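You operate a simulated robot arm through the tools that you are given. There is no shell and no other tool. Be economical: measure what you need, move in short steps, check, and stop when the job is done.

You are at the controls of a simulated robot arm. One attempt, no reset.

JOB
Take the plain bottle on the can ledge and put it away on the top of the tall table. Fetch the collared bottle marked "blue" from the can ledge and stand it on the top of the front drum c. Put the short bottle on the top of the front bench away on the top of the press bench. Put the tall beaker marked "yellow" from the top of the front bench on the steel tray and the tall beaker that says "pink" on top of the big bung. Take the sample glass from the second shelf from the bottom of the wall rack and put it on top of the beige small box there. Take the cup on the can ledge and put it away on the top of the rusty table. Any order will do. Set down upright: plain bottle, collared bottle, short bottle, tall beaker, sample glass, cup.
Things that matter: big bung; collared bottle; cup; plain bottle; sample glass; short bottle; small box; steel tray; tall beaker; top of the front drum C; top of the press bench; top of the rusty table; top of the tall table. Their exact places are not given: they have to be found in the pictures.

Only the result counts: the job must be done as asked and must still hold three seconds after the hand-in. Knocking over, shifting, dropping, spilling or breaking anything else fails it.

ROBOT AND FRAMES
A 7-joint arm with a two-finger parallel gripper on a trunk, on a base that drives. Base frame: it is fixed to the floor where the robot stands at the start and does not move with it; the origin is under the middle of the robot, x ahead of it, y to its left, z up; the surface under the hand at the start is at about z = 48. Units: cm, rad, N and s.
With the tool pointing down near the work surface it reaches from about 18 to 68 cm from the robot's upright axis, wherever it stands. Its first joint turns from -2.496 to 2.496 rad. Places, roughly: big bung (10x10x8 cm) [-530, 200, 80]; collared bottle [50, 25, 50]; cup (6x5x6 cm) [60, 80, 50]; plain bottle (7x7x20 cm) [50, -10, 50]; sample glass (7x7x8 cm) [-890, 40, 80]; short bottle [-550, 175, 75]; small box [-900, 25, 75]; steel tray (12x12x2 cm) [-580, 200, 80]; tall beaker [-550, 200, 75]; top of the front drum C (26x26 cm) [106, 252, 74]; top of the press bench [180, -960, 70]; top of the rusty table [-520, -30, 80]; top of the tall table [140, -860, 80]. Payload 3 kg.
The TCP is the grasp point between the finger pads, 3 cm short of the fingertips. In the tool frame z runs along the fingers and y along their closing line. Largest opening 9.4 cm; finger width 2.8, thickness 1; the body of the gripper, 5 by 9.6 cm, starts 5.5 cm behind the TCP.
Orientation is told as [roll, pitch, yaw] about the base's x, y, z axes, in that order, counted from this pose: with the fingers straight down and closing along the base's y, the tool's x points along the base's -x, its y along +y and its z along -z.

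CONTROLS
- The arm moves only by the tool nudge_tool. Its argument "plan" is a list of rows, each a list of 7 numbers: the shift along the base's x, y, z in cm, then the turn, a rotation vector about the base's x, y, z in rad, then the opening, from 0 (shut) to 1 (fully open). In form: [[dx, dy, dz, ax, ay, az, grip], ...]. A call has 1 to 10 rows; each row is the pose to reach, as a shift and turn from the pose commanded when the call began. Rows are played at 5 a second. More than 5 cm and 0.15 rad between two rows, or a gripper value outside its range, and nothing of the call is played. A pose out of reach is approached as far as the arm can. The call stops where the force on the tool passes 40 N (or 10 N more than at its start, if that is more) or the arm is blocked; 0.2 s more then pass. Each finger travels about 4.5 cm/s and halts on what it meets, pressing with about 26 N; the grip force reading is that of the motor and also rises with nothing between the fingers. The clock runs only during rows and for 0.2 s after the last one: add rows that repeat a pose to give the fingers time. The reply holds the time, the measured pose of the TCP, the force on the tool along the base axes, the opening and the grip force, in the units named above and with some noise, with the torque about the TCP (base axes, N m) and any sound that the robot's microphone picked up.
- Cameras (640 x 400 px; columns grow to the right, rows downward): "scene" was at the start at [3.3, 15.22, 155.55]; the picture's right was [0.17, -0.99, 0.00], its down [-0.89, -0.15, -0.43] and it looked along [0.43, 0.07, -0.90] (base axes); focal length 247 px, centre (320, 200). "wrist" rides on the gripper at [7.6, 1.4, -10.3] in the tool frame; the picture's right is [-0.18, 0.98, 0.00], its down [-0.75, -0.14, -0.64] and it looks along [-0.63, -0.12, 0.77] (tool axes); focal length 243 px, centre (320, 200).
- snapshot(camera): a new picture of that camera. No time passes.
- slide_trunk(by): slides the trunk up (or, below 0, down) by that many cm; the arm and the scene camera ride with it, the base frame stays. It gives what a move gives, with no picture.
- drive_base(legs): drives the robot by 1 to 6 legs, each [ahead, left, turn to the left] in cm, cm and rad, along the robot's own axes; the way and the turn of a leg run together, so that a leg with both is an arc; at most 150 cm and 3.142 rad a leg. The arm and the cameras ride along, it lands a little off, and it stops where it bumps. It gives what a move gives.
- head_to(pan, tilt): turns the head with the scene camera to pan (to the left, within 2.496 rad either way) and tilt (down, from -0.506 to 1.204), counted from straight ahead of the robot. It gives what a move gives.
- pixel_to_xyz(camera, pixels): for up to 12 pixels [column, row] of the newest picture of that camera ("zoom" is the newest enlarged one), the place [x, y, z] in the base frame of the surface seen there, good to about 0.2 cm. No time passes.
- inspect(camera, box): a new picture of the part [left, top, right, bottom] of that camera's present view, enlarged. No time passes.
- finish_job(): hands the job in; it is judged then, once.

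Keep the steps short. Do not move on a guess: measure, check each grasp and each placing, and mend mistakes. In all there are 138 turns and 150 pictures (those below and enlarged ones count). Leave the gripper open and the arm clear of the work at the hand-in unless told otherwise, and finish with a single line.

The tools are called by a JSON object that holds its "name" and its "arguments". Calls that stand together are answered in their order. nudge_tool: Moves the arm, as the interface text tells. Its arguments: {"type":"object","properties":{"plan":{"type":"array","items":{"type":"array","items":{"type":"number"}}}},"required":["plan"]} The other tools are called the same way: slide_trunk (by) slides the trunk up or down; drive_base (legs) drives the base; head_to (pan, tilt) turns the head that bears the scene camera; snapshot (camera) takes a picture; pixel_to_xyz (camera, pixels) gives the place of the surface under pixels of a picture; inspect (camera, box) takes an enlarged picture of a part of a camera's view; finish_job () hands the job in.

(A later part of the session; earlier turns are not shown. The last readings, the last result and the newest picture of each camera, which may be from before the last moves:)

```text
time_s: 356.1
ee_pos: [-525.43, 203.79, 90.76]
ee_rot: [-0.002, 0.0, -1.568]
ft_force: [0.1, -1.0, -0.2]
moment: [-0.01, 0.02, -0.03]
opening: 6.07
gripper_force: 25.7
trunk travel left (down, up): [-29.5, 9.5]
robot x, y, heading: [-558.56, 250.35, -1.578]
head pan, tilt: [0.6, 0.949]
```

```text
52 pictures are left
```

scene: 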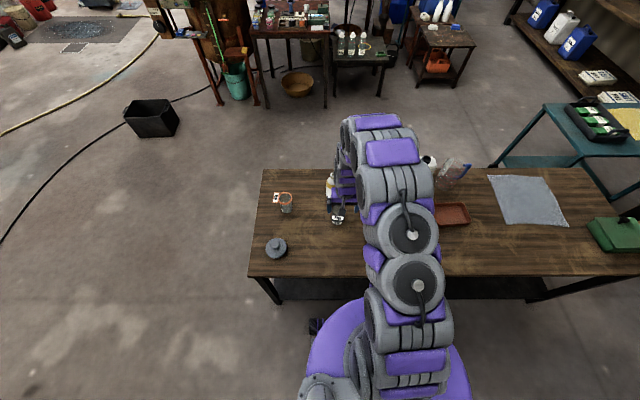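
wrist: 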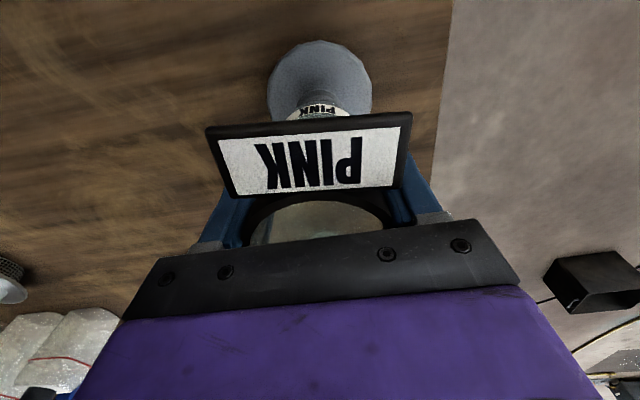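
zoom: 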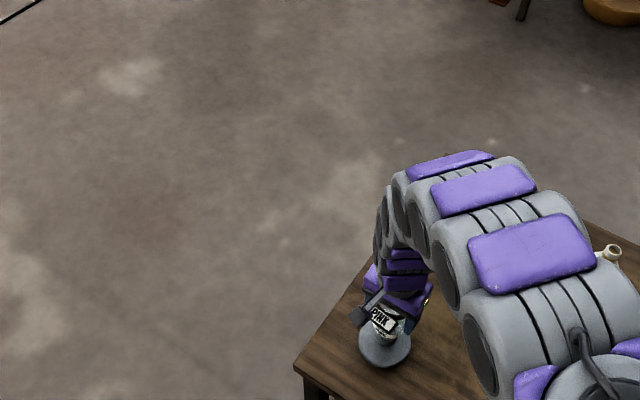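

TCP reads (-525.3,203.85); shift +0.4 in y. I also measure the beaker's lower wall.

{"name": "pixel_to_xyz", "arguments": {"camera": "wrist", "pixels": [[318, 107], [291, 116], [345, 115], [320, 118], [318, 98], [270, 85], [371, 85]]}}

{"name": "nudge_tool", "arguments": {"plan": [[0, 0.4, -0.6, 0, 0, 0, 0.4], [0, 0.4, -1.2, 0, 0, 0, 0.4], [0, 0.4, -1.5, 0, 0, 0, 0.4], [0, 0.4, -1.5, 0, 0, 0, 0.4]]}}

```text
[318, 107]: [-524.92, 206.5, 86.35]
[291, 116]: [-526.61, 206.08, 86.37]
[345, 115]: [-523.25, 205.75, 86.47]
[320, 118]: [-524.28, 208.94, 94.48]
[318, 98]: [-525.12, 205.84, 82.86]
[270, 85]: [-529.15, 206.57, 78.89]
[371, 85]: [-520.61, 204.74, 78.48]
```

```text
time_s: 357.1
ee_pos: [-525.49, 204.35, 89.09]
ee_rot: [-0.002, 0.0, -1.57]
ft_force: [0.0, -0.1, 0.4]
moment: [0.04, 0.01, -0.03]
opening: 6.06
gripper_force: 26.3
trunk travel left (down, up): [-29.5, 9.5]
robot x, y, heading: [-558.49, 250.79, -1.577]
head pan, tilt: [0.6, 0.949]
```

Lower in tiny steps until contact.

{"name": "nudge_tool", "arguments": {"plan": [[0, 0, -0.15, 0, 0, 0, 0.4], [0, 0, -0.25, 0, 0, 0, 0.4], [0, 0, -0.25, 0, 0, 0, 0.4]]}}

```text
time_s: 357.9
ee_pos: [-525.44, 204.17, 89.08]
ee_rot: [-0.001, -0.001, -1.569]
ft_force: [0.0, 0.4, 2.1]
moment: [0.07, -0.01, 0.04]
opening: 6.07
gripper_force: 26.3
trunk travel left (down, up): [-29.5, 9.5]
robot x, y, heading: [-558.81, 250.43, -1.577]
head pan, tilt: [0.6, 0.949]
```

Contact begins. 0.1 more, then open slowly while staying in place.

{"name": "nudge_tool", "arguments": {"plan": [[0, 0, -0.12, 0, 0, 0, 0.4], [0, 0, -0.12, 0, 0, 0, 0.6], [0, 0, -0.12, 0, 0, 0, 0.66], [0, 0, -0.1, 0, 0, 0, 0.69], [0, 0, -0.1, 0, 0, 0, 0.75], [0, 0, -0.1, 0, 0, 0, 0.85], [0, 0, -0.1, 0, 0, 0, 0.9]]}}

{"name": "snapshot", "arguments": {"camera": "wrist"}}

```text
time_s: 359.6
ee_pos: [-525.37, 204.32, 88.77]
ee_rot: [-0.002, 0.001, -1.569]
ft_force: [0.0, 0.1, -0.2]
moment: [0.06, -0.01, -0.01]
opening: 8.44
gripper_force: 0.1
trunk travel left (down, up): [-29.5, 9.5]
robot x, y, heading: [-558.72, 250.64, -1.582]
head pan, tilt: [0.6, 0.949]
```

```text
51 pictures are left
```

wrist: 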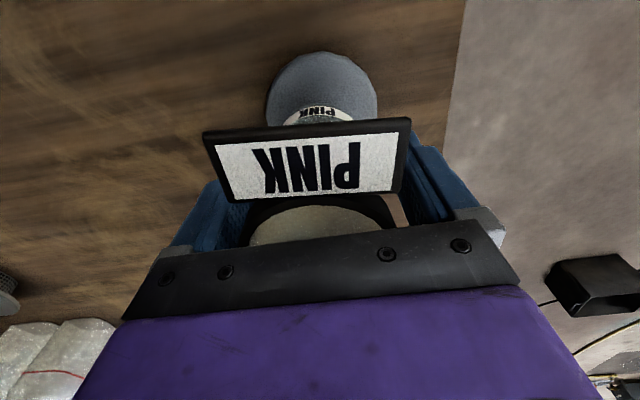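

It stands on the knob. Rise straight up, then back away.

{"name": "nudge_tool", "arguments": {"plan": [[0, 0, 2, 0, 0, 0, 0.95], [0, 0, 5, 0, 0, 0, 1], [0, 0, 9, 0, 0, 0, 1], [0, 0, 13, 0, 0, 0, 1], [0, 0, 16, 0, 0, 0, 1], [0, 4, 16, 0, 0, 0, 1], [0, 8, 16, 0, 0, 0, 1]]}}

{"name": "snapshot", "arguments": {"camera": "wrist"}}

```text
time_s: 361.1
ee_pos: [-525.35, 212.37, 104.89]
ee_rot: [-0.001, 0.0, -1.572]
ft_force: [-0.2, -0.2, 0.6]
moment: [-0.04, 0.03, -0.05]
opening: 9.41
gripper_force: 0.1
trunk travel left (down, up): [-29.5, 9.5]
robot x, y, heading: [-558.87, 250.45, -1.58]
head pan, tilt: [0.6, 0.949]
```

```text
50 pictures are left
```

wrist: 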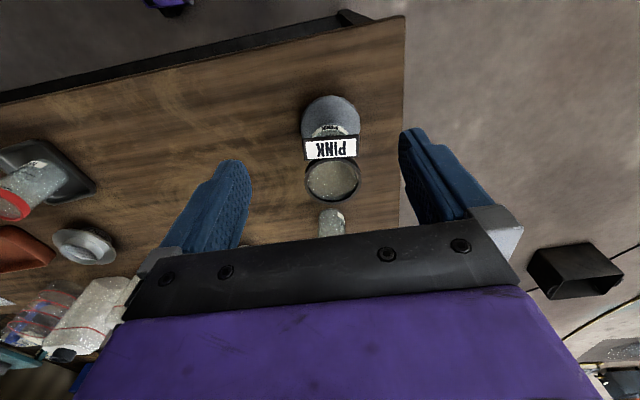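

PINK is stable on the bung. Next the wall rack to the west; I look for the way.

{"name": "head_to", "arguments": {"pan": -1.0, "tilt": 0.4}}

{"name": "snapshot", "arguments": {"camera": "scene"}}

{"name": "pixel_to_xyz", "arguments": {"camera": "scene", "pixels": [[100, 300], [200, 300], [300, 300], [200, 250], [300, 250], [400, 280], [200, 220], [300, 220], [400, 200], [150, 200], [250, 200], [350, 170]]}}

```text
time_s: 362.8
ee_pos: [-525.37, 212.29, 104.93]
ee_rot: [-0.002, 0.002, -1.569]
ft_force: [-0.3, 0.4, -0.6]
moment: [0.02, 0.03, -0.01]
opening: 9.4
gripper_force: 0.1
trunk travel left (down, up): [-29.5, 9.5]
robot x, y, heading: [-558.68, 250.3, -1.581]
head pan, tilt: [-1.0, 0.4]
```

```text
49 pictures are left
```

scene: 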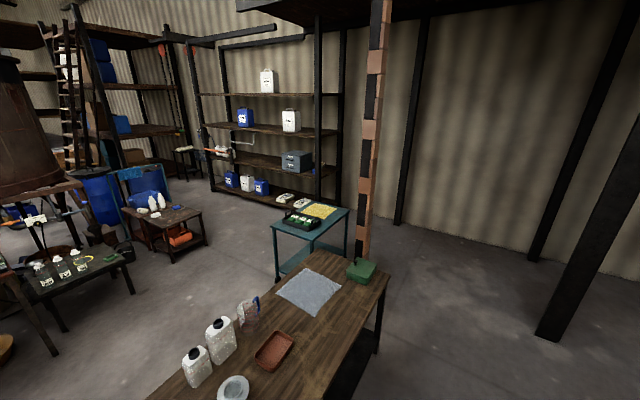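

```text
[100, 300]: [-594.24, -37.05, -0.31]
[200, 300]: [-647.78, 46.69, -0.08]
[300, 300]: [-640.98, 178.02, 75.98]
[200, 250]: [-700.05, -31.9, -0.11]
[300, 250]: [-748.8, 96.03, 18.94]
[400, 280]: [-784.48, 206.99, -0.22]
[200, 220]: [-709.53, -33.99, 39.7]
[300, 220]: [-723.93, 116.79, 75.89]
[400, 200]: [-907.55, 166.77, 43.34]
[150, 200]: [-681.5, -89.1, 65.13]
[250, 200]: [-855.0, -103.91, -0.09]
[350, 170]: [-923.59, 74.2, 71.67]
```

The south corridor (y≈40–90) leads to the rack. I go back round the east end, along y≈75, then turn west.

{"name": "drive_base", "arguments": {"legs": [[-20, 100, 0], [148, 0, 0], [47, -20, 0], [0, -148, 0], [0, 0, -1.56], [110, 25, 0]]}}

{"name": "head_to", "arguments": {"pan": 0, "tilt": 0.45}}

{"name": "snapshot", "arguments": {"camera": "scene"}}

```text
time_s: 393.8
ee_pos: [-772.77, 18.57, 104.88]
ee_rot: [-0.002, 0.001, 3.13]
ft_force: [-1.2, 0.2, -0.9]
moment: [0.0, -0.01, 0.0]
opening: 9.39
gripper_force: 0.0
trunk travel left (down, up): [-29.5, 9.5]
robot x, y, heading: [-734.27, 51.35, 3.115]
head pan, tilt: [-1.0, 0.4]
```

```text
time_s: 395.1
ee_pos: [-772.77, 18.82, 104.98]
ee_rot: [0.0, 0.0, 3.128]
ft_force: [0.0, -0.5, 0.0]
moment: [-0.02, 0.0, -0.03]
opening: 9.39
gripper_force: 0.1
trunk travel left (down, up): [-29.5, 9.5]
robot x, y, heading: [-734.45, 51.18, 3.12]
head pan, tilt: [0.0, 0.45]
```

```text
48 pictures are left
```

scene: 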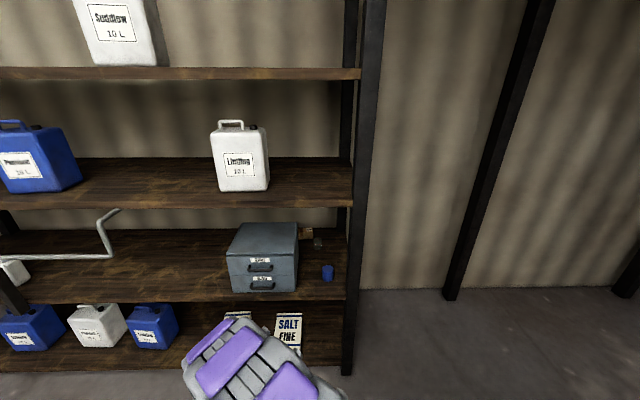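

{"name": "inspect", "arguments": {"camera": "scene", "box": [215, 195, 375, 315]}}

{"name": "pixel_to_xyz", "arguments": {"camera": "scene", "pixels": [[306, 231], [318, 243], [328, 270], [328, 266], [310, 290], [335, 240], [230, 270], [297, 285], [300, 225], [348, 300], [340, 200], [320, 255]]}}

```text
3.33 times, centred on (295, 255) of scene
```

zoom: 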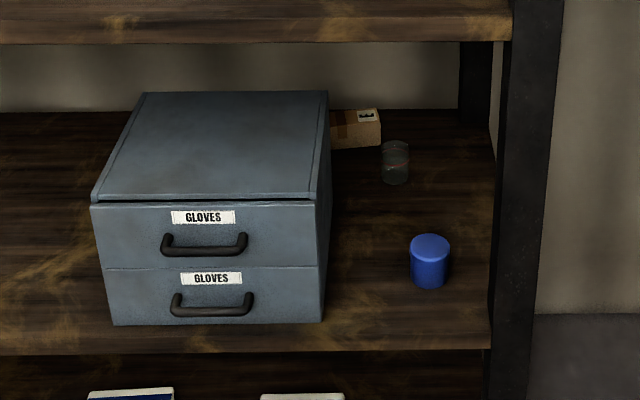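

```text
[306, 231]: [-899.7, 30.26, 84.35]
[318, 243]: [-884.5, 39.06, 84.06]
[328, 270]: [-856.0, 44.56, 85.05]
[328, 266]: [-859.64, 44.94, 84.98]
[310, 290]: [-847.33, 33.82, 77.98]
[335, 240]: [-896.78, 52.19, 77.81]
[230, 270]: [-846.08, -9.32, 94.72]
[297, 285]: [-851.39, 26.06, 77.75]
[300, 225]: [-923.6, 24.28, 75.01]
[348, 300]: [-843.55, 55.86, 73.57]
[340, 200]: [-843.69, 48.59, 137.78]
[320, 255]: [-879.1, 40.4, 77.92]
```

Glass ≈(-886,39.5) on the shelf (z 77.9), box behind the drawer at (-900,~28), a blue cup in front at (-859,45). It's deep in, so I need a tilted hand. First centre the arm and tilt the fingers 45° forward here in the free space, and lower the trunk.

{"name": "nudge_tool", "arguments": {"plan": [[0, 4.6, 0, 0, 0.12, 0, 1], [0, 9.2, 0, 0, 0.24, 0, 1], [0, 13.8, 0, 0, 0.36, 0, 1], [0, 18.4, 0, 0, 0.48, 0, 1], [0, 23, 0, 0, 0.6, 0, 1], [0, 27.6, 0, 0, 0.7, 0, 1], [0, 32, 0, 0, 0.785, 0, 1], [0, 32, 0, 0, 0.785, 0, 1]]}}

{"name": "slide_trunk", "arguments": {"by": -20}}

{"name": "drive_base", "arguments": {"legs": [[48, 0, 0.02]]}}

{"name": "head_to", "arguments": {"pan": 0.15, "tilt": 0.75}}

{"name": "snapshot", "arguments": {"camera": "scene"}}

{"name": "snapshot", "arguments": {"camera": "wrist"}}

```text
time_s: 396.9
ee_pos: [-786.33, 50.93, 103.11]
ee_rot: [0.013, -0.784, 3.124]
ft_force: [0.0, -1.3, 0.5]
moment: [-0.03, -0.01, 0.0]
opening: 9.41
gripper_force: 0.1
out of reach, approached as far as the arm can: row 4, 5, 6, 7, 8
trunk travel left (down, up): [-29.5, 9.5]
robot x, y, heading: [-734.13, 51.41, 3.116]
head pan, tilt: [0.0, 0.45]
```

```text
time_s: 399.1
ee_pos: [-786.18, 50.9, 83.08]
ee_rot: [0.011, -0.786, 3.123]
ft_force: [0.3, 0.7, 0.5]
moment: [-0.05, 0.04, 0.01]
opening: 9.4
gripper_force: 0.0
trunk travel left (down, up): [-9.5, 29.5]
robot x, y, heading: [-734.18, 51.21, 3.123]
head pan, tilt: [0.0, 0.45]
```

```text
time_s: 401.9
ee_pos: [-835.31, 50.02, 83.1]
ee_rot: [0.012, -0.785, -3.131]
ft_force: [-0.4, -0.1, 0.1]
moment: [-0.01, -0.02, 0.0]
opening: 9.39
gripper_force: 0.0
trunk travel left (down, up): [-9.5, 29.5]
robot x, y, heading: [-783.19, 52.0, -3.138]
head pan, tilt: [0.0, 0.45]
```

```text
time_s: 402.8
ee_pos: [-835.15, 49.93, 83.27]
ee_rot: [0.012, -0.785, -3.133]
ft_force: [-0.2, 0.2, -0.1]
moment: [0.02, -0.01, 0.01]
opening: 9.41
gripper_force: 0.1
trunk travel left (down, up): [-9.5, 29.5]
robot x, y, heading: [-783.17, 52.03, -3.134]
head pan, tilt: [0.15, 0.75]
```

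```text
46 pictures are left
```

scene: 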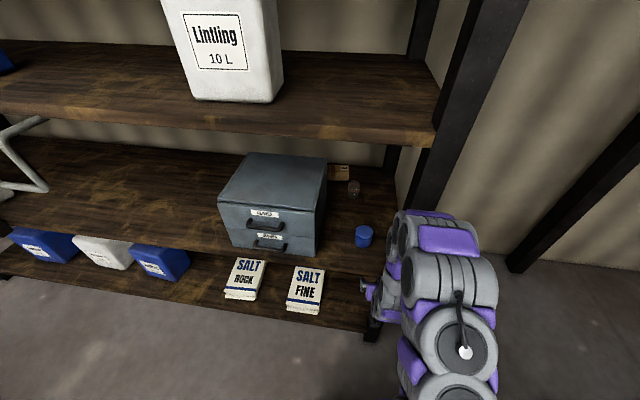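

```text
45 pictures are left
```

wrist: 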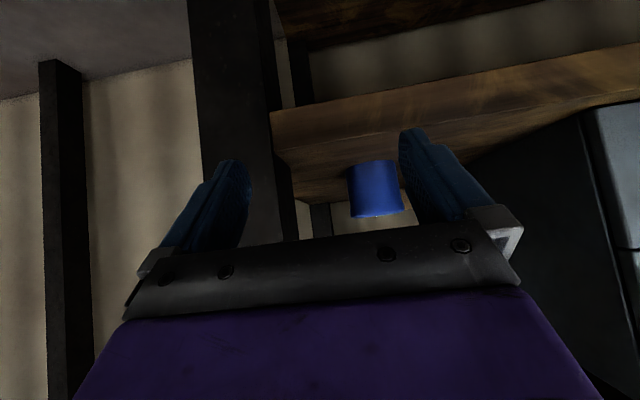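

The right post is near y 53–58. I enlarge and measure glass, box, drawer, cup, post.

{"name": "inspect", "arguments": {"camera": "scene", "box": [300, 130, 420, 280]}}

{"name": "pixel_to_xyz", "arguments": {"camera": "scene", "pixels": [[353, 183], [353, 195], [347, 190], [360, 190], [340, 167], [350, 172], [332, 166], [327, 165], [327, 162], [318, 250], [364, 227], [386, 270]]}}

```text
2.67 times, centred on (360, 205) of scene
```

zoom: 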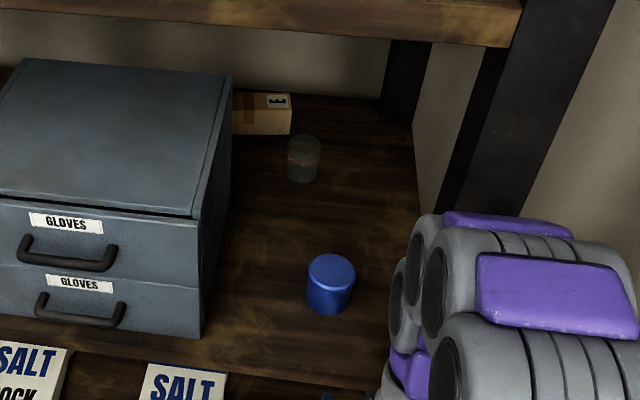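

```text
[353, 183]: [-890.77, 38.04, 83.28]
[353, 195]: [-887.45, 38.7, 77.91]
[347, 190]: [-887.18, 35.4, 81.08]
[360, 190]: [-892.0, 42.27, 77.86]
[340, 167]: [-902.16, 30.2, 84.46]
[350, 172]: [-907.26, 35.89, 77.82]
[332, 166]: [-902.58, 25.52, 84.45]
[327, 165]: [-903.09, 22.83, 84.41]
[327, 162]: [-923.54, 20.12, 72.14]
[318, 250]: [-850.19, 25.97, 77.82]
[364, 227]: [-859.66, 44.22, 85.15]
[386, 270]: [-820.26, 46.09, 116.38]
```

From the rack's right end the reach would be shorter. I measure the beam and floor space there and the rack posts.

{"name": "pixel_to_xyz", "arguments": {"camera": "scene", "pixels": [[512, 268], [550, 200], [490, 240], [560, 270], [470, 100], [425, 150], [400, 155], [395, 165], [412, 20], [392, 200], [600, 200], [430, 125]]}}

{"name": "head_to", "arguments": {"pan": -0.75, "tilt": 0.6}}

{"name": "snapshot", "arguments": {"camera": "scene"}}

```text
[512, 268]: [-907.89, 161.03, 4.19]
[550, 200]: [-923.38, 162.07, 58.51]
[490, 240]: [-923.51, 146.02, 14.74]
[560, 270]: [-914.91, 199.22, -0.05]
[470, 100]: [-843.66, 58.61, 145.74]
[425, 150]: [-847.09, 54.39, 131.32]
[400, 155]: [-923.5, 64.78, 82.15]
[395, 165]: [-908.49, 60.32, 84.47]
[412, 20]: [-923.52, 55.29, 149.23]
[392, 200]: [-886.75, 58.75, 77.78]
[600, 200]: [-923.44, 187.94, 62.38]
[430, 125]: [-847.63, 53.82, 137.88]
```

```text
time_s: 403.9
ee_pos: [-835.01, 49.95, 83.24]
ee_rot: [0.012, -0.787, -3.135]
ft_force: [0.0, -0.1, -0.1]
moment: [0.01, 0.0, 0.04]
opening: 9.38
gripper_force: 0.1
trunk travel left (down, up): [-9.5, 29.5]
robot x, y, heading: [-783.33, 51.41, -3.134]
head pan, tilt: [-0.75, 0.6]
```

```text
43 pictures are left
```

scene: 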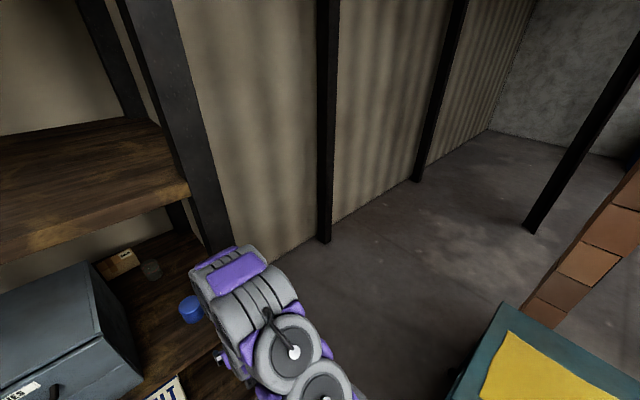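

There is free floor at the rack's right end (beam at y 161). From there glass and box are within reach. I check the cart's edge and then turn south, swing out and around.

{"name": "pixel_to_xyz", "arguments": {"camera": "scene", "pixels": [[500, 306], [455, 390], [440, 398], [520, 310], [400, 330], [340, 290]]}}

```text
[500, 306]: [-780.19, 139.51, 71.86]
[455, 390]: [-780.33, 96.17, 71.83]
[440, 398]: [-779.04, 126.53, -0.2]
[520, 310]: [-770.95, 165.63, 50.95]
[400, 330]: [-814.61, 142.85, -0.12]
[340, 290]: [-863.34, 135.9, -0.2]
```

Cart's west edge is x -780; I pass between it and the post at x≈-813.

{"name": "drive_base", "arguments": {"legs": [[0, 0, 1.571], [-26, -30, 0]]}}

```text
time_s: 410.2
ee_pos: [-811.06, 25.83, 83.34]
ee_rot: [0.01, -0.788, -1.558]
ft_force: [-0.4, -0.3, 0.8]
moment: [0.01, 0.01, 0.01]
opening: 9.41
gripper_force: 0.1
trunk travel left (down, up): [-9.5, 29.5]
robot x, y, heading: [-812.87, 77.59, -1.563]
head pan, tilt: [-0.75, 0.6]
```

Exactly as planned. Now straight north, then west.

{"name": "drive_base", "arguments": {"legs": [[-48, -4, 0], [0, -71, 0]]}}

{"name": "head_to", "arguments": {"pan": 0.25, "tilt": 0.8}}

{"name": "snapshot", "arguments": {"camera": "scene"}}

```text
time_s: 416.7
ee_pos: [-888.48, 72.96, 83.27]
ee_rot: [0.013, -0.787, -1.555]
ft_force: [-0.2, -0.6, 0.8]
moment: [0.02, 0.04, -0.02]
opening: 9.38
gripper_force: 0.1
trunk travel left (down, up): [-9.5, 29.5]
robot x, y, heading: [-890.62, 124.68, -1.559]
head pan, tilt: [-0.75, 0.6]
```

```text
time_s: 417.9
ee_pos: [-888.44, 73.14, 83.46]
ee_rot: [0.011, -0.79, -1.556]
ft_force: [0.0, 0.3, 0.5]
moment: [0.01, 0.01, 0.03]
opening: 9.42
gripper_force: 0.1
trunk travel left (down, up): [-9.5, 29.5]
robot x, y, heading: [-890.66, 124.83, -1.566]
head pan, tilt: [0.25, 0.799]
```

```text
42 pictures are left
```

scene: 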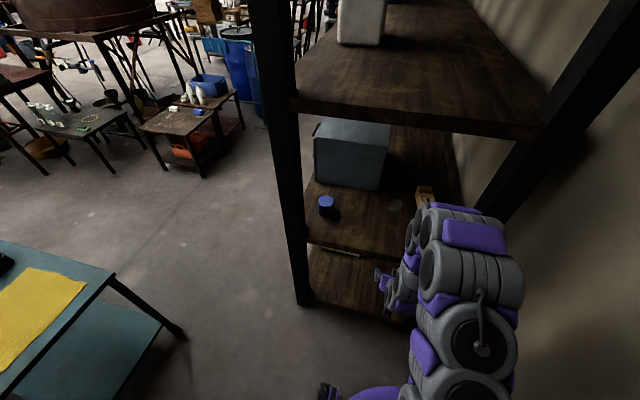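

{"name": "inspect", "arguments": {"camera": "scene", "box": [370, 120, 490, 220]}}

{"name": "snapshot", "arguments": {"camera": "wrist"}}

{"name": "pixel_to_xyz", "arguments": {"camera": "scene", "pixels": [[395, 202], [395, 210], [388, 203], [402, 203], [425, 190], [418, 198], [432, 192], [383, 185], [390, 130], [460, 130]]}}

```text
4.00 times, centred on (430, 170) of scene
```

zoom: 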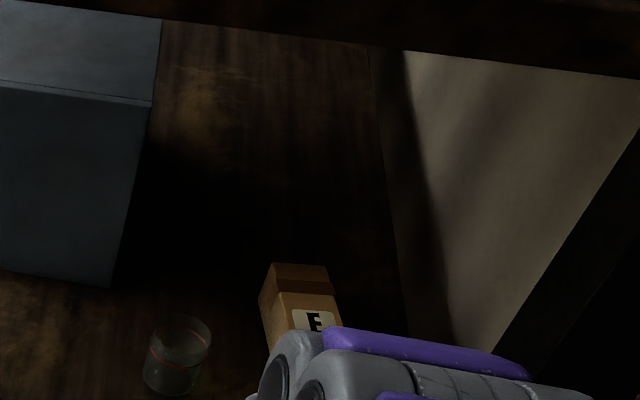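

```text
40 pictures are left
```

wrist: 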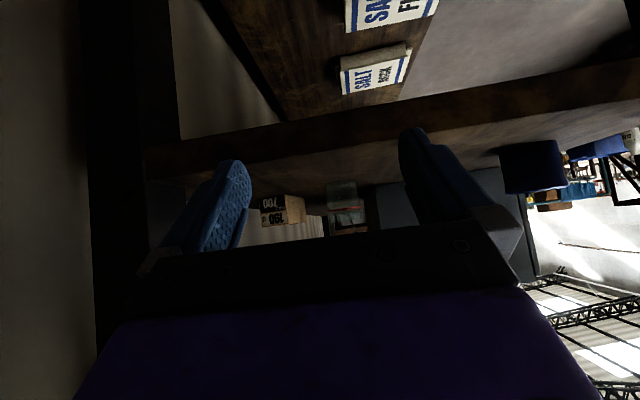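

```text
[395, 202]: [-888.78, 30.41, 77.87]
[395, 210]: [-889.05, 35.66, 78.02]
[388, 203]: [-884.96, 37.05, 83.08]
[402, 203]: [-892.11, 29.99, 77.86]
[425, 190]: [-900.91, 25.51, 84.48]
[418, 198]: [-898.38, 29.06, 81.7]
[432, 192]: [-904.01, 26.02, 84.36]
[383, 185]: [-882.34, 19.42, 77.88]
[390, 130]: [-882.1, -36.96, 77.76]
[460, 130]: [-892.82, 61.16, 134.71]
```

{"name": "pixel_to_xyz", "arguments": {"camera": "zoom", "pixels": [[276, 268], [322, 270], [338, 318], [282, 320], [300, 300], [150, 330], [180, 318], [208, 340], [178, 390], [145, 370]]}}

{"name": "pixel_to_xyz", "arguments": {"camera": "wrist", "pixels": [[262, 215], [305, 218], [283, 200], [265, 202], [300, 198], [330, 215], [362, 215], [345, 190], [332, 187], [357, 187]]}}

```text
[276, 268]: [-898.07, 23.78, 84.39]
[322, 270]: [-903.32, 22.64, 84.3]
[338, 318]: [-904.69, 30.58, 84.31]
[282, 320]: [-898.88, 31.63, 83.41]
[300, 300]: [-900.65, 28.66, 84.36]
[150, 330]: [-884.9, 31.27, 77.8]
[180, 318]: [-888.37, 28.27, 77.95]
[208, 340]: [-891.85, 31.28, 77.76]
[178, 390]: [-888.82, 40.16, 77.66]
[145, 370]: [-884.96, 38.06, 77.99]
```

```text
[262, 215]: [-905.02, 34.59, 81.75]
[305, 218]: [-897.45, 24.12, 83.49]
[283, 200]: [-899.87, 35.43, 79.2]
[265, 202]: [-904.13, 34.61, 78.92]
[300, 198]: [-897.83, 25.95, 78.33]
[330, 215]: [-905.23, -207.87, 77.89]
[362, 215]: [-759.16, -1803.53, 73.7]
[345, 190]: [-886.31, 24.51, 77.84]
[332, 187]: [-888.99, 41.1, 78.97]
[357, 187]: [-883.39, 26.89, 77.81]
```

Glass centre ≈(-888.6,38), box top centre ≈(-901.7,29.2) at z 84.4 (about 5.5×12). Check the arm's height against the upper shelf (underside ~131) before entering.

{"name": "pixel_to_xyz", "arguments": {"camera": "scene", "pixels": [[475, 235], [470, 268], [480, 335], [455, 210], [440, 212], [520, 280], [420, 108], [500, 130]]}}

```text
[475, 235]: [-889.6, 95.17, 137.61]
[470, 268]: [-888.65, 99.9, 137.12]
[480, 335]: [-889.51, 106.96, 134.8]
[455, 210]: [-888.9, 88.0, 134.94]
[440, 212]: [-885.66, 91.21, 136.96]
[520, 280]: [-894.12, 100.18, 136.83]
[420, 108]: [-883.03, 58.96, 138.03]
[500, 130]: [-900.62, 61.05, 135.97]
```

The elbow is at 137 while the shelf is at ~131–138. I raise the hand 9 relative to the shoulder and lower the trunk 9, so the elbow drops.

{"name": "nudge_tool", "arguments": {"plan": [[0, 0, 4.5, 0, 0, 0, 1], [0, 0, 9, 0, 0, 0, 1], [0, 0, 9, 0, 0, 0, 1]]}}

{"name": "slide_trunk", "arguments": {"by": -9}}

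{"name": "drive_base", "arguments": {"legs": [[24, 0, 0]]}}

{"name": "snapshot", "arguments": {"camera": "scene"}}

{"name": "snapshot", "arguments": {"camera": "wrist"}}

```text
time_s: 418.7
ee_pos: [-888.22, 70.35, 92.02]
ee_rot: [0.013, -0.789, -1.557]
ft_force: [0.3, 0.1, 0.1]
moment: [-0.01, -0.02, 0.0]
opening: 9.4
gripper_force: 0.0
out of reach, approached as far as the arm can: row 1, 2, 3
trunk travel left (down, up): [-9.5, 29.5]
robot x, y, heading: [-890.18, 124.5, -1.558]
head pan, tilt: [0.25, 0.799]
```

```text
time_s: 420.0
ee_pos: [-888.35, 70.39, 82.95]
ee_rot: [0.012, -0.79, -1.556]
ft_force: [0.4, 0.0, 0.2]
moment: [0.01, 0.03, 0.02]
opening: 9.41
gripper_force: 0.1
trunk travel left (down, up): [-0.5, 38.5]
robot x, y, heading: [-890.75, 124.5, -1.562]
head pan, tilt: [0.25, 0.799]
```

```text
time_s: 421.8
ee_pos: [-888.2, 46.66, 83.03]
ee_rot: [0.014, -0.788, -1.558]
ft_force: [0.3, -0.4, 0.1]
moment: [-0.03, -0.02, 0.01]
opening: 9.39
gripper_force: 0.0
trunk travel left (down, up): [-0.5, 38.5]
robot x, y, heading: [-890.64, 100.97, -1.561]
head pan, tilt: [0.25, 0.799]
```

```text
39 pictures are left
```

scene: 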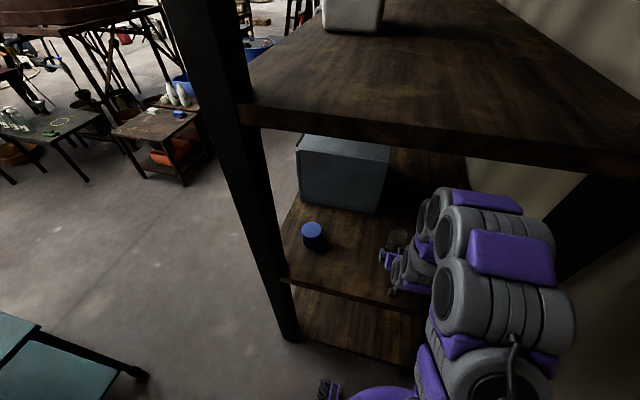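

```text
38 pictures are left
```

wrist: 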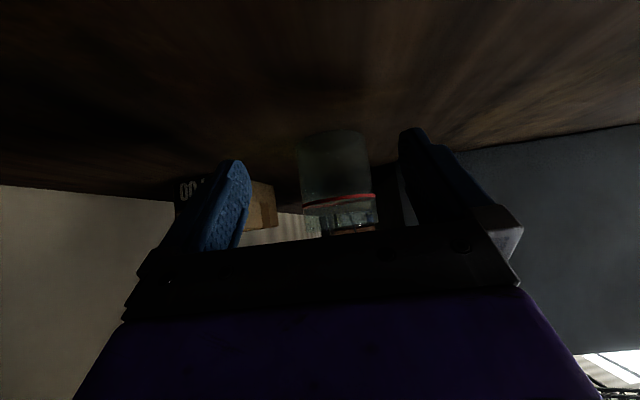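

{"name": "pixel_to_xyz", "arguments": {"camera": "wrist", "pixels": [[337, 160], [306, 160], [368, 160], [337, 200], [310, 200], [370, 195], [337, 138], [420, 160], [240, 190]]}}

{"name": "inspect", "arguments": {"camera": "scene", "box": [360, 190, 460, 300]}}

```text
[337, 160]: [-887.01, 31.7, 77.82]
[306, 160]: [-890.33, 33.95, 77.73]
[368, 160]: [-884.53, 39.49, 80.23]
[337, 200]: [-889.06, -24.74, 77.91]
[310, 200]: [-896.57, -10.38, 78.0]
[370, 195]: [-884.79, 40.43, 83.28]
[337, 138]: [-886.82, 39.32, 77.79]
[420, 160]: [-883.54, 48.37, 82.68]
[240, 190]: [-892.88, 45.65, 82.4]
```

```text
3.64 times, centred on (410, 245) of scene
```

zoom: 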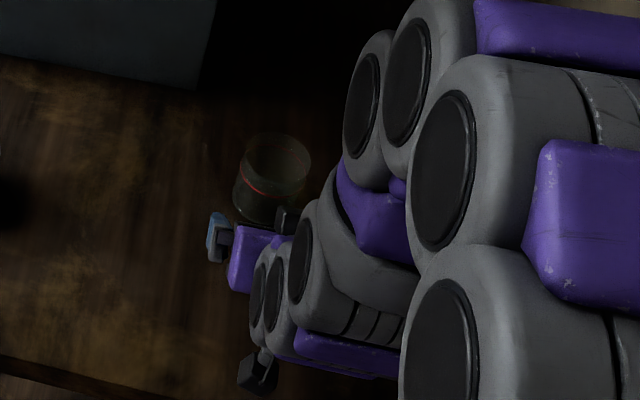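

{"name": "pixel_to_xyz", "arguments": {"camera": "zoom", "pixels": [[245, 150], [310, 160], [278, 136], [236, 200], [262, 218], [270, 195], [245, 180], [305, 185], [285, 205]]}}

```text
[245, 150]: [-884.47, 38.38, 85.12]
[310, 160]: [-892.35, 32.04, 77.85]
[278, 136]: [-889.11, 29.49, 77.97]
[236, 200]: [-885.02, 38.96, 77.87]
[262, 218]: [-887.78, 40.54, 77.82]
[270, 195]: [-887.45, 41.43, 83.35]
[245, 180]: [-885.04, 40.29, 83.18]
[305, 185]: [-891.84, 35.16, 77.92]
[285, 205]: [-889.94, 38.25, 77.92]
```

Glass axis (-887.6,38.3). Advance with the fingers around it and close.

{"name": "nudge_tool", "arguments": {"plan": [[0.7, -2, -0.2, 0, 0, 0, 1], [0.7, -5, -0.4, 0, 0, 0, 1], [0.7, -8.3, -0.4, 0, 0, 0, 1], [0.7, -8.3, -0.4, 0, 0, 0, 1], [0.7, -8.3, -0.4, 0, 0, 0, 0.7], [0.7, -8.3, -0.4, 0, 0, 0, 0.4], [0.7, -8.3, -0.4, 0, 0, 0, 0.4], [0.7, -8.3, -0.4, 0, 0, 0, 0.4], [0.7, -8.3, -0.4, 0, 0, 0, 0.4]]}}

{"name": "snapshot", "arguments": {"camera": "wrist"}}

```text
time_s: 423.8
ee_pos: [-887.41, 38.35, 82.46]
ee_rot: [0.011, -0.791, -1.556]
ft_force: [-0.2, -0.5, 0.7]
moment: [0.01, 0.11, 0.02]
opening: 6.55
gripper_force: 26.1
trunk travel left (down, up): [-0.5, 38.5]
robot x, y, heading: [-890.55, 100.59, -1.562]
head pan, tilt: [0.25, 0.799]
```

```text
36 pictures are left
```

wrist: 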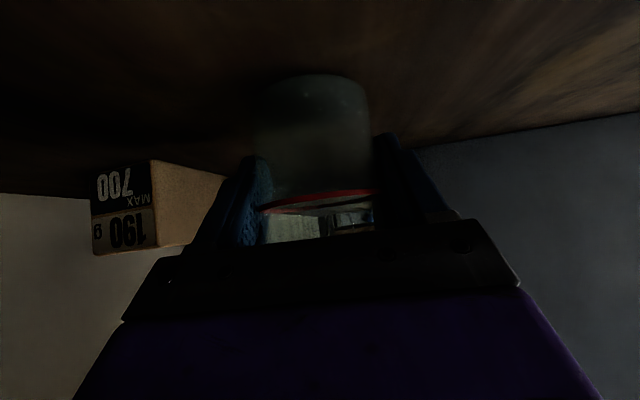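

Gripped (6.55). Lift 11 cm and check.

{"name": "nudge_tool", "arguments": {"plan": [[0, 0, 3, 0, 0, 0, 0.4], [0, 0, 7, 0, 0, 0, 0.4], [0, 0, 11, 0, 0, 0, 0.4], [-3.5, -2, 11, 0, 0, 0, 0.4], [-7, -4, 11, 0, 0, 0, 0.4], [-10.5, -6.5, 11, 0, 0, 0, 0.4], [-14.3, -9.1, 11, 0, 0, 0, 0.4], [-14.3, -9.1, 11, 0, 0, 0, 0.4]]}}

{"name": "snapshot", "arguments": {"camera": "wrist"}}

{"name": "inspect", "arguments": {"camera": "scene", "box": [340, 140, 500, 280]}}

```text
time_s: 425.6
ee_pos: [-901.8, 29.51, 93.5]
ee_rot: [0.011, -0.79, -1.555]
ft_force: [-0.6, 0.1, -2.6]
moment: [-0.02, 0.0, 0.0]
opening: 6.53
gripper_force: 26.0
trunk travel left (down, up): [-0.5, 38.5]
robot x, y, heading: [-890.14, 100.99, -1.56]
head pan, tilt: [0.25, 0.799]
```

```text
35 pictures are left
```

wrist: 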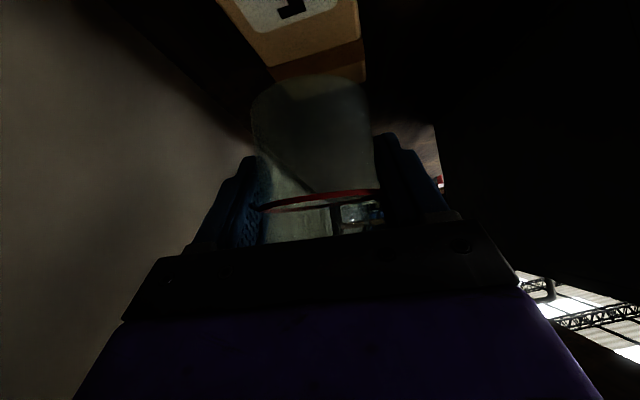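

```text
2.86 times, centred on (420, 210) of scene
```

zoom: 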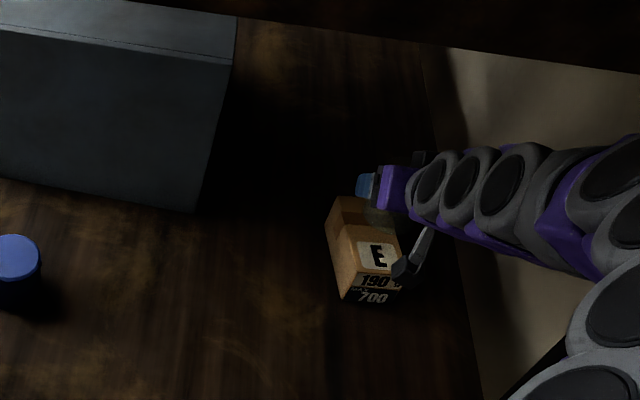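

Measure the box's top corners now that it's in view.

{"name": "pixel_to_xyz", "arguments": {"camera": "zoom", "pixels": [[342, 200], [352, 270], [395, 268], [330, 225], [345, 295], [372, 300], [375, 262], [350, 240], [362, 275], [345, 275]]}}

{"name": "pixel_to_xyz", "arguments": {"camera": "wrist", "pixels": [[245, 30], [355, 20], [270, 68], [360, 70], [310, 45], [365, 40], [330, 90]]}}

```text
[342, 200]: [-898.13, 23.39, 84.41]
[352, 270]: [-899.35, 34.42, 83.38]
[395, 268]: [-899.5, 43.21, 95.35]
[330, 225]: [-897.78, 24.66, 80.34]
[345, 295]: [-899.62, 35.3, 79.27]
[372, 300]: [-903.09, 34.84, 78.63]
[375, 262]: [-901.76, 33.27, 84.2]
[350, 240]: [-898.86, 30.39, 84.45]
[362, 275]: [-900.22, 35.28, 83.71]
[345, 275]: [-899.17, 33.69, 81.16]
```

```text
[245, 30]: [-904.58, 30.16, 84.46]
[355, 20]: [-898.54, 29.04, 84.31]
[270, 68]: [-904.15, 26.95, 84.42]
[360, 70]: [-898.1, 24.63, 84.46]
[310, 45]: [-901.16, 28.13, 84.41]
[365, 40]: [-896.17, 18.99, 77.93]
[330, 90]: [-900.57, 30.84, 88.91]
```

Box top centre (-901.6,29.0). Lower onto it.

{"name": "nudge_tool", "arguments": {"plan": [[0.1, -0.3, -2, 0, 0, 0, 0.4], [0.1, -0.3, -3.6, 0, 0, 0, 0.4], [0.1, -0.3, -4.2, 0, 0, 0, 0.4], [0.1, -0.3, -4.4, 0, 0, 0, 0.4], [0.1, -0.3, -4.4, 0, 0, 0, 0.4]]}}

```text
time_s: 426.8
ee_pos: [-901.59, 29.31, 89.29]
ee_rot: [0.008, -0.79, -1.554]
ft_force: [0.2, -0.2, -2.9]
moment: [0.04, -0.01, -0.03]
opening: 6.56
gripper_force: 25.8
trunk travel left (down, up): [-0.5, 38.5]
robot x, y, heading: [-890.21, 101.3, -1.562]
head pan, tilt: [0.25, 0.799]
```

{"name": "nudge_tool", "arguments": {"plan": [[0, 0, -0.2, 0, 0, 0, 0.4], [0, 0, -0.35, 0, 0, 0, 0.4], [0, 0, -0.35, 0, 0, 0, 0.4]]}}

```text
time_s: 427.6
ee_pos: [-901.61, 29.25, 88.98]
ee_rot: [0.01, -0.791, -1.555]
ft_force: [-0.3, 0.2, 0.5]
moment: [0.04, 0.08, -0.03]
opening: 6.54
gripper_force: 26.4
trunk travel left (down, up): [-0.5, 38.5]
robot x, y, heading: [-890.5, 101.22, -1.561]
head pan, tilt: [0.25, 0.799]
```

Weight taken up. Open slowly and back out along the hand's own axis.

{"name": "nudge_tool", "arguments": {"plan": [[0, 0, -0.1, 0, 0, 0, 0.66], [0, 0, -0.1, 0, 0, 0, 0.73], [0, 0, -0.1, 0, 0, 0, 0.8], [0, 0, -0.1, 0, 0, 0, 0.95], [0, 0, -0.1, 0, 0, 0, 0.95], [0, 2, 1.6, 0, 0, 0, 0.95], [0, 5, 4, 0, 0, 0, 1], [0, 8, 6, 0, 0, 0, 1], [0, 12, 7, 0, 0, 0, 1], [0, 16, 7, 0, 0, 0, 1]]}}

{"name": "inspect", "arguments": {"camera": "scene", "box": [340, 140, 500, 280]}}

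{"name": "snapshot", "arguments": {"camera": "wrist"}}

```text
time_s: 429.8
ee_pos: [-901.57, 45.49, 96.18]
ee_rot: [0.01, -0.794, -1.556]
ft_force: [0.0, -0.2, 0.5]
moment: [0.05, 0.03, -0.02]
opening: 9.41
gripper_force: 0.1
trunk travel left (down, up): [-0.5, 38.5]
robot x, y, heading: [-889.99, 101.41, -1.56]
head pan, tilt: [0.25, 0.799]
```

```text
2.86 times, centred on (420, 210) of scene
```

zoom: 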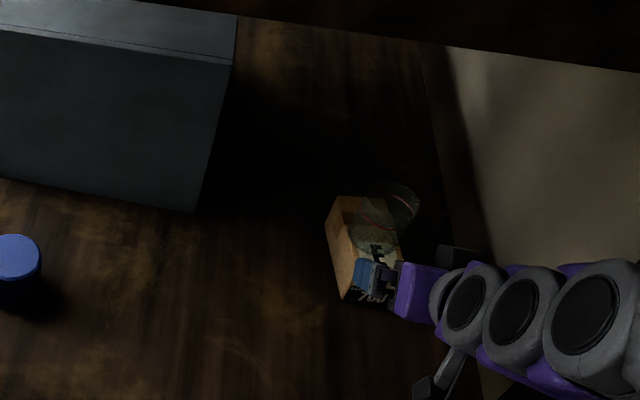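

```text
32 pictures are left
```

wrist: 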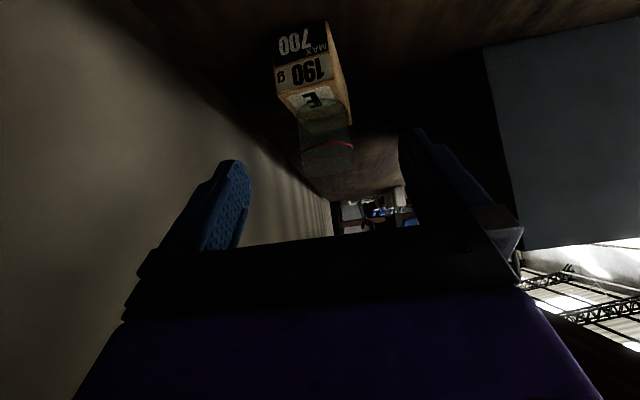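

The glass stands on the box. Back out of the rack and return round the corner.

{"name": "drive_base", "arguments": {"legs": [[-25, 0, 0], [0, 72, 0], [42, 0, 0]]}}

```text
time_s: 437.4
ee_pos: [-826.96, 30.87, 95.97]
ee_rot: [0.014, -0.79, -1.547]
ft_force: [-0.2, 0.0, -1.3]
moment: [-0.03, 0.01, 0.0]
opening: 9.42
gripper_force: 0.0
trunk travel left (down, up): [-0.5, 38.5]
robot x, y, heading: [-816.06, 86.62, -1.551]
head pan, tilt: [0.25, 0.799]
```

{"name": "drive_base", "arguments": {"legs": [[36.7, 33.3, 0], [2, 110, 0], [-20, 119, 0], [0, 0, 1.56], [0, 0, 1.56]]}}

{"name": "slide_trunk", "arguments": {"by": 24}}

{"name": "nudge_tool", "arguments": {"plan": [[0, 0, 0, 0.12, 0, 0, 1], [0, 0, 0, 0.24, 0, 0, 1], [0, 0, 0, 0.36, 0, 0, 1], [0, 0, 0, 0.48, 0, 0, 1], [0, 0, 0, 0.6, 0, 0, 1], [0, 0, 0, 0.7, 0, 0, 1], [0, 0, 0, 0.785, 0, 0, 1], [0, 0, 0, 0.785, 0, 0, 1]]}}

```text
time_s: 459.0
ee_pos: [-539.26, 124.28, 96.19]
ee_rot: [0.014, -0.791, 1.571]
ft_force: [-0.3, 0.7, -0.5]
moment: [-0.02, 0.01, 0.02]
opening: 9.41
gripper_force: 0.2
trunk travel left (down, up): [-0.5, 38.5]
robot x, y, heading: [-551.31, 68.89, 1.569]
head pan, tilt: [0.25, 0.799]
```

```text
time_s: 461.5
ee_pos: [-539.25, 124.02, 120.16]
ee_rot: [0.013, -0.793, 1.572]
ft_force: [0.1, -1.1, -0.6]
moment: [0.03, 0.02, 0.0]
opening: 9.42
gripper_force: 0.2
trunk travel left (down, up): [-24.5, 14.5]
robot x, y, heading: [-551.47, 68.57, 1.568]
head pan, tilt: [0.25, 0.799]
```

```text
time_s: 463.3
ee_pos: [-535.98, 124.9, 116.01]
ee_rot: [-0.275, -1.526, 1.902]
ft_force: [-0.4, -0.5, -0.1]
moment: [0.04, -0.01, 0.02]
opening: 9.37
gripper_force: 0.1
out of reach, approached as far as the arm can: row 3, 4, 5, 6, 7, 8
trunk travel left (down, up): [-24.5, 14.5]
robot x, y, heading: [-551.35, 68.91, 1.566]
head pan, tilt: [0.25, 0.799]
```

I turned the wrong way (hand now horizontal). Turn back about -x by 1.57 in two goes.

{"name": "nudge_tool", "arguments": {"plan": [[0, 0, 0, -0.14, 0, 0, 1], [0, 0, 0, -0.28, 0, 0, 1], [0, 0, 0, -0.42, 0, 0, 1], [0, 0, 0, -0.56, 0, 0, 1], [0, 0, 0, -0.7, 0, 0, 1], [0, 0, 0, -0.84, 0, 0, 1], [0, 0, 0, -0.98, 0, 0, 1], [0, 0, 0, -1.12, 0, 0, 1], [0, 0, 0, -1.26, 0, 0, 1], [0, 0, 0, -1.4, 0, 0, 1]]}}

{"name": "nudge_tool", "arguments": {"plan": [[-3, 0, -2, -0.1, 0, 0, 1], [-6, 0, -4, -0.16, 0, 0, 1], [-9, 0, -7, -0.16, 0, 0, 1], [-12, 0, -10, -0.16, 0, 0, 1], [-12, 0, -10, -0.16, 0, 0, 1]]}}

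```text
time_s: 465.5
ee_pos: [-536.39, 124.89, 115.79]
ee_rot: [0.054, -0.125, 1.589]
ft_force: [-0.6, 0.3, -0.7]
moment: [0.02, 0.02, 0.01]
opening: 9.41
gripper_force: 0.1
out of reach, approached as far as the arm can: row 1, 2
trunk travel left (down, up): [-24.5, 14.5]
robot x, y, heading: [-551.33, 68.89, 1.567]
head pan, tilt: [0.25, 0.799]
```

```text
time_s: 466.7
ee_pos: [-548.79, 124.81, 105.88]
ee_rot: [0.057, 0.031, 1.589]
ft_force: [0.3, 0.6, 0.0]
moment: [-0.01, -0.01, 0.01]
opening: 9.4
gripper_force: 0.1
trunk travel left (down, up): [-24.5, 14.5]
robot x, y, heading: [-551.19, 68.6, 1.567]
head pan, tilt: [0.25, 0.799]
```

Level the remaining small tilt and drive closer to the bench.

{"name": "nudge_tool", "arguments": {"plan": [[0, -2, 0, 0.031, -0.057, -0.018, 1], [0, -6, 0, 0.031, -0.057, -0.018, 1], [0, -10, 0, 0.031, -0.057, -0.018, 1], [0, -10, 0, 0.031, -0.057, -0.018, 1]]}}

{"name": "drive_base", "arguments": {"legs": [[46, 0, 0]]}}

{"name": "snapshot", "arguments": {"camera": "wrist"}}

```text
time_s: 467.7
ee_pos: [-548.61, 114.74, 106.02]
ee_rot: [0.0, 0.002, 1.568]
ft_force: [-0.4, 0.3, -0.4]
moment: [-0.03, 0.03, 0.03]
opening: 9.39
gripper_force: 0.1
trunk travel left (down, up): [-24.5, 14.5]
robot x, y, heading: [-550.91, 68.55, 1.562]
head pan, tilt: [0.25, 0.799]
```

```text
time_s: 470.4
ee_pos: [-548.72, 160.28, 105.99]
ee_rot: [-0.001, 0.003, 1.572]
ft_force: [0.1, 0.9, -0.4]
moment: [-0.01, 0.03, 0.0]
opening: 9.41
gripper_force: 0.0
trunk travel left (down, up): [-24.5, 14.5]
robot x, y, heading: [-550.67, 114.11, 1.57]
head pan, tilt: [0.25, 0.799]
```

```text
31 pictures are left
```

wrist: 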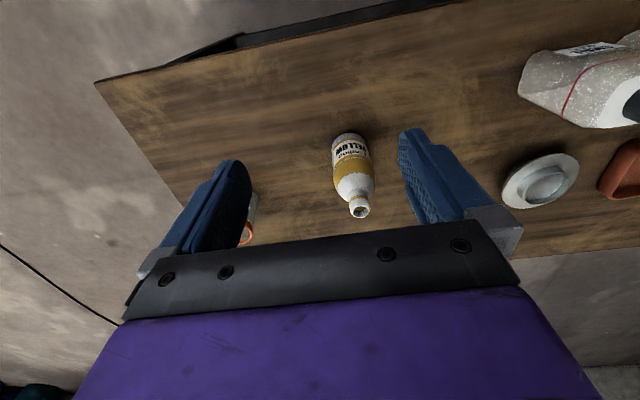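

The short bottle is at (355,180). Measure its neck and shoulder.

{"name": "inspect", "arguments": {"camera": "wrist", "box": [310, 120, 400, 230]}}

{"name": "pixel_to_xyz", "arguments": {"camera": "wrist", "pixels": [[350, 208], [368, 204], [359, 216], [358, 200], [336, 180], [373, 177], [340, 188], [372, 188], [333, 150], [367, 147], [353, 172]]}}

```text
3.64 times, centred on (355, 175) of wrist
```

zoom: 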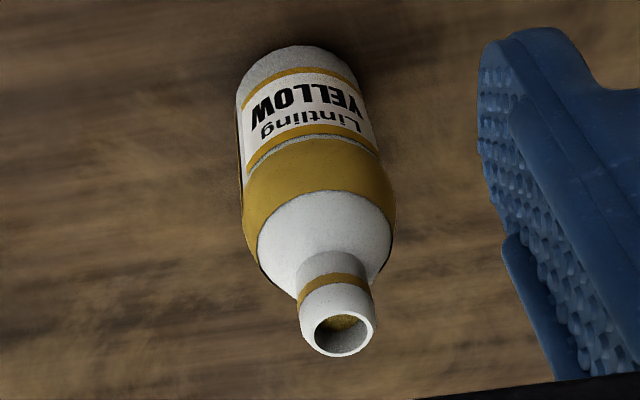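

```text
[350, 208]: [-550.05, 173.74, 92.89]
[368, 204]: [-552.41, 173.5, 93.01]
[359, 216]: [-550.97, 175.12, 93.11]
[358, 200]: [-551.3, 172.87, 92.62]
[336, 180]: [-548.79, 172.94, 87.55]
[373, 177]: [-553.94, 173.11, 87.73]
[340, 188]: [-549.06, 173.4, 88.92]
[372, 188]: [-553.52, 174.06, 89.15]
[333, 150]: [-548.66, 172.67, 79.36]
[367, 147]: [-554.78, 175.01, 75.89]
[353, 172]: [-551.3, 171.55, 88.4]
```

Bottle axis (-551.25,174.0), top 93.1. Go over it and descend to TCP 88.

{"name": "nudge_tool", "arguments": {"plan": [[-1, 4.5, 0, 0, 0, 0, 1], [-2, 9, 0, 0, 0, 0, 1], [-2.5, 13.7, 0, 0, 0, 0, 1], [-2.5, 13.7, -4, 0, 0, 0, 1], [-2.5, 13.7, -6.5, 0, 0, 0, 1], [-2.5, 13.7, -6.5, 0, 0, 0, 1]]}}

{"name": "snapshot", "arguments": {"camera": "wrist"}}

```text
time_s: 471.8
ee_pos: [-551.25, 173.96, 99.47]
ee_rot: [-0.001, 0.001, 1.571]
ft_force: [-0.4, -0.2, -0.4]
moment: [0.02, 0.01, -0.03]
opening: 9.42
gripper_force: 0.0
trunk travel left (down, up): [-24.5, 14.5]
robot x, y, heading: [-551.57, 114.04, 1.574]
head pan, tilt: [0.25, 0.799]
```

```text
29 pictures are left
```

wrist: 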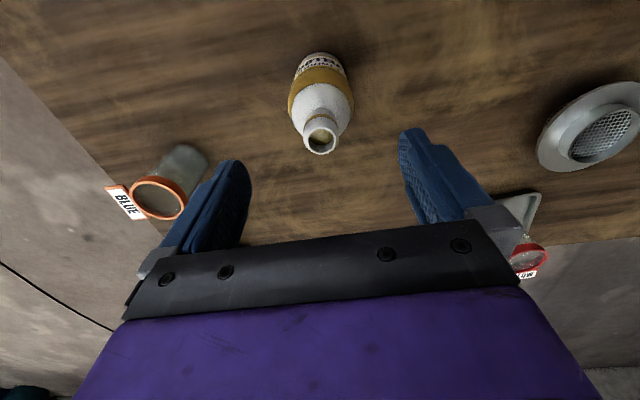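

Aligned (neck at (320,137)). Descend 11.4 and close, then lift.

{"name": "nudge_tool", "arguments": {"plan": [[0, 0, -4, 0, 0, 0, 1], [0, 0, -8, 0, 0, 0, 1], [0, 0, -11.4, 0, 0, 0, 1], [0, 0, -11.4, 0, 0, 0, 0.6], [0, 0, -11.4, 0, 0, 0, 0.2], [0, 0, -11.4, 0, 0, 0, 0.2], [0, 0, -11.4, 0, 0, 0, 0.2], [0, 0, -11.4, 0, 0, 0, 0.2], [0, 0, -11.4, 0, 0, 0, 0.2]]}}

{"name": "nudge_tool", "arguments": {"plan": [[0, 0, 4, 0, 0, 0, 0.2], [0, 0, 8, 0, 0, 0, 0.2], [0, 0, 12, 0, 0, 0, 0.2], [0, 0, 16, 0, 0, 0, 0.2], [0, -4, 18, 0, 0, 0, 0.2], [0, -8, 18, 0, 0, 0, 0.2], [0, -12, 18, 0, 0, 0, 0.2]]}}

{"name": "snapshot", "arguments": {"camera": "wrist"}}

```text
time_s: 473.8
ee_pos: [-551.31, 173.69, 88.28]
ee_rot: [0.0, 0.0, 1.571]
ft_force: [-2.0, 0.3, 0.6]
moment: [0.05, 0.11, 0.01]
opening: 6.12
gripper_force: 26.2
trunk travel left (down, up): [-24.5, 14.5]
robot x, y, heading: [-551.39, 114.19, 1.569]
head pan, tilt: [0.25, 0.799]
```

```text
time_s: 475.4
ee_pos: [-551.3, 161.86, 106.27]
ee_rot: [0.0, -0.001, 1.572]
ft_force: [-1.0, 0.9, -4.3]
moment: [0.0, 0.0, 0.02]
opening: 6.09
gripper_force: 25.9
trunk travel left (down, up): [-24.5, 14.5]
robot x, y, heading: [-551.01, 114.34, 1.566]
head pan, tilt: [0.25, 0.799]
```

```text
28 pictures are left
```

wrist: 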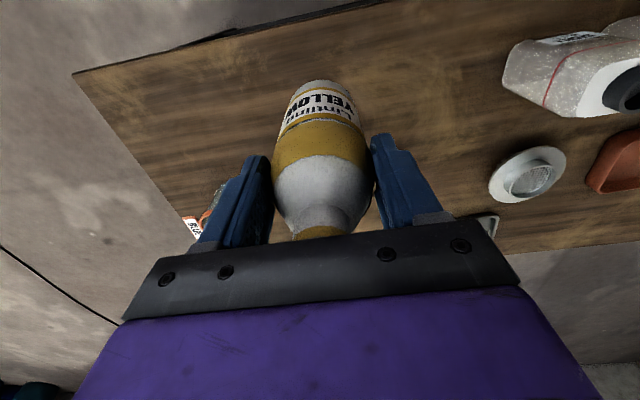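

Short bottle held. Now the long drive to the press bench: back, east, then south between the black box and the hose.

{"name": "drive_base", "arguments": {"legs": [[-38, 0, 0], [14, -115, 0], [0, -131, 0], [-145, 0, 0], [-145, 0, 0], [-95, -3, 0]]}}

{"name": "head_to", "arguments": {"pan": -2.4, "tilt": 0.4}}

{"name": "snapshot", "arguments": {"camera": "scene"}}

```text
time_s: 507.2
ee_pos: [-316.21, -241.66, 106.23]
ee_rot: [-0.001, 0.002, 1.528]
ft_force: [-0.8, -0.3, -3.3]
moment: [-0.01, 0.02, -0.02]
opening: 6.1
gripper_force: 26.1
trunk travel left (down, up): [-24.5, 14.5]
robot x, y, heading: [-318.11, -289.33, 1.528]
head pan, tilt: [0.25, 0.799]
```

```text
time_s: 509.6
ee_pos: [-316.03, -241.69, 106.33]
ee_rot: [-0.001, -0.001, 1.528]
ft_force: [-0.4, 0.7, -2.8]
moment: [-0.04, 0.0, 0.02]
opening: 6.1
gripper_force: 26.2
trunk travel left (down, up): [-24.5, 14.5]
robot x, y, heading: [-317.8, -289.55, 1.529]
head pan, tilt: [-2.4, 0.4]
```

```text
27 pictures are left
```

scene: 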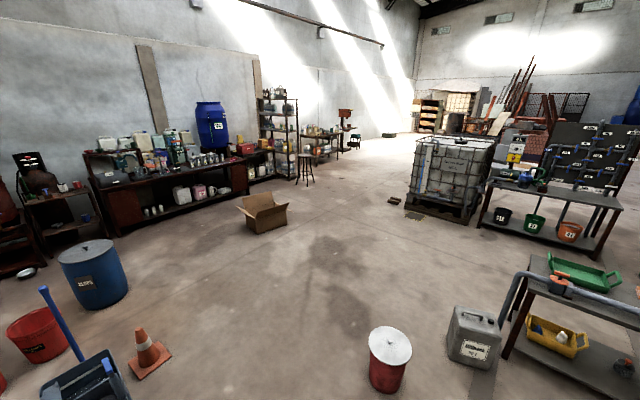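

{"name": "pixel_to_xyz", "arguments": {"camera": "scene", "pixels": [[150, 372], [170, 355], [120, 380], [370, 385], [390, 335], [260, 230], [290, 222], [240, 215], [405, 220], [395, 200], [305, 183]]}}

```text
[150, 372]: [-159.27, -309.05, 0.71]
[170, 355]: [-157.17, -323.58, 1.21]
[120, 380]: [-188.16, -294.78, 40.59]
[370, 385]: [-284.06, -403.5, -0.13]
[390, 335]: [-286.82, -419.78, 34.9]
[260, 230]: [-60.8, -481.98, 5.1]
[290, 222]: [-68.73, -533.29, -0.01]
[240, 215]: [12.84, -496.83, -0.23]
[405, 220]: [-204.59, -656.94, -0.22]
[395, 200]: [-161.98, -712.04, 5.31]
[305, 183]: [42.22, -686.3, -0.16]
```

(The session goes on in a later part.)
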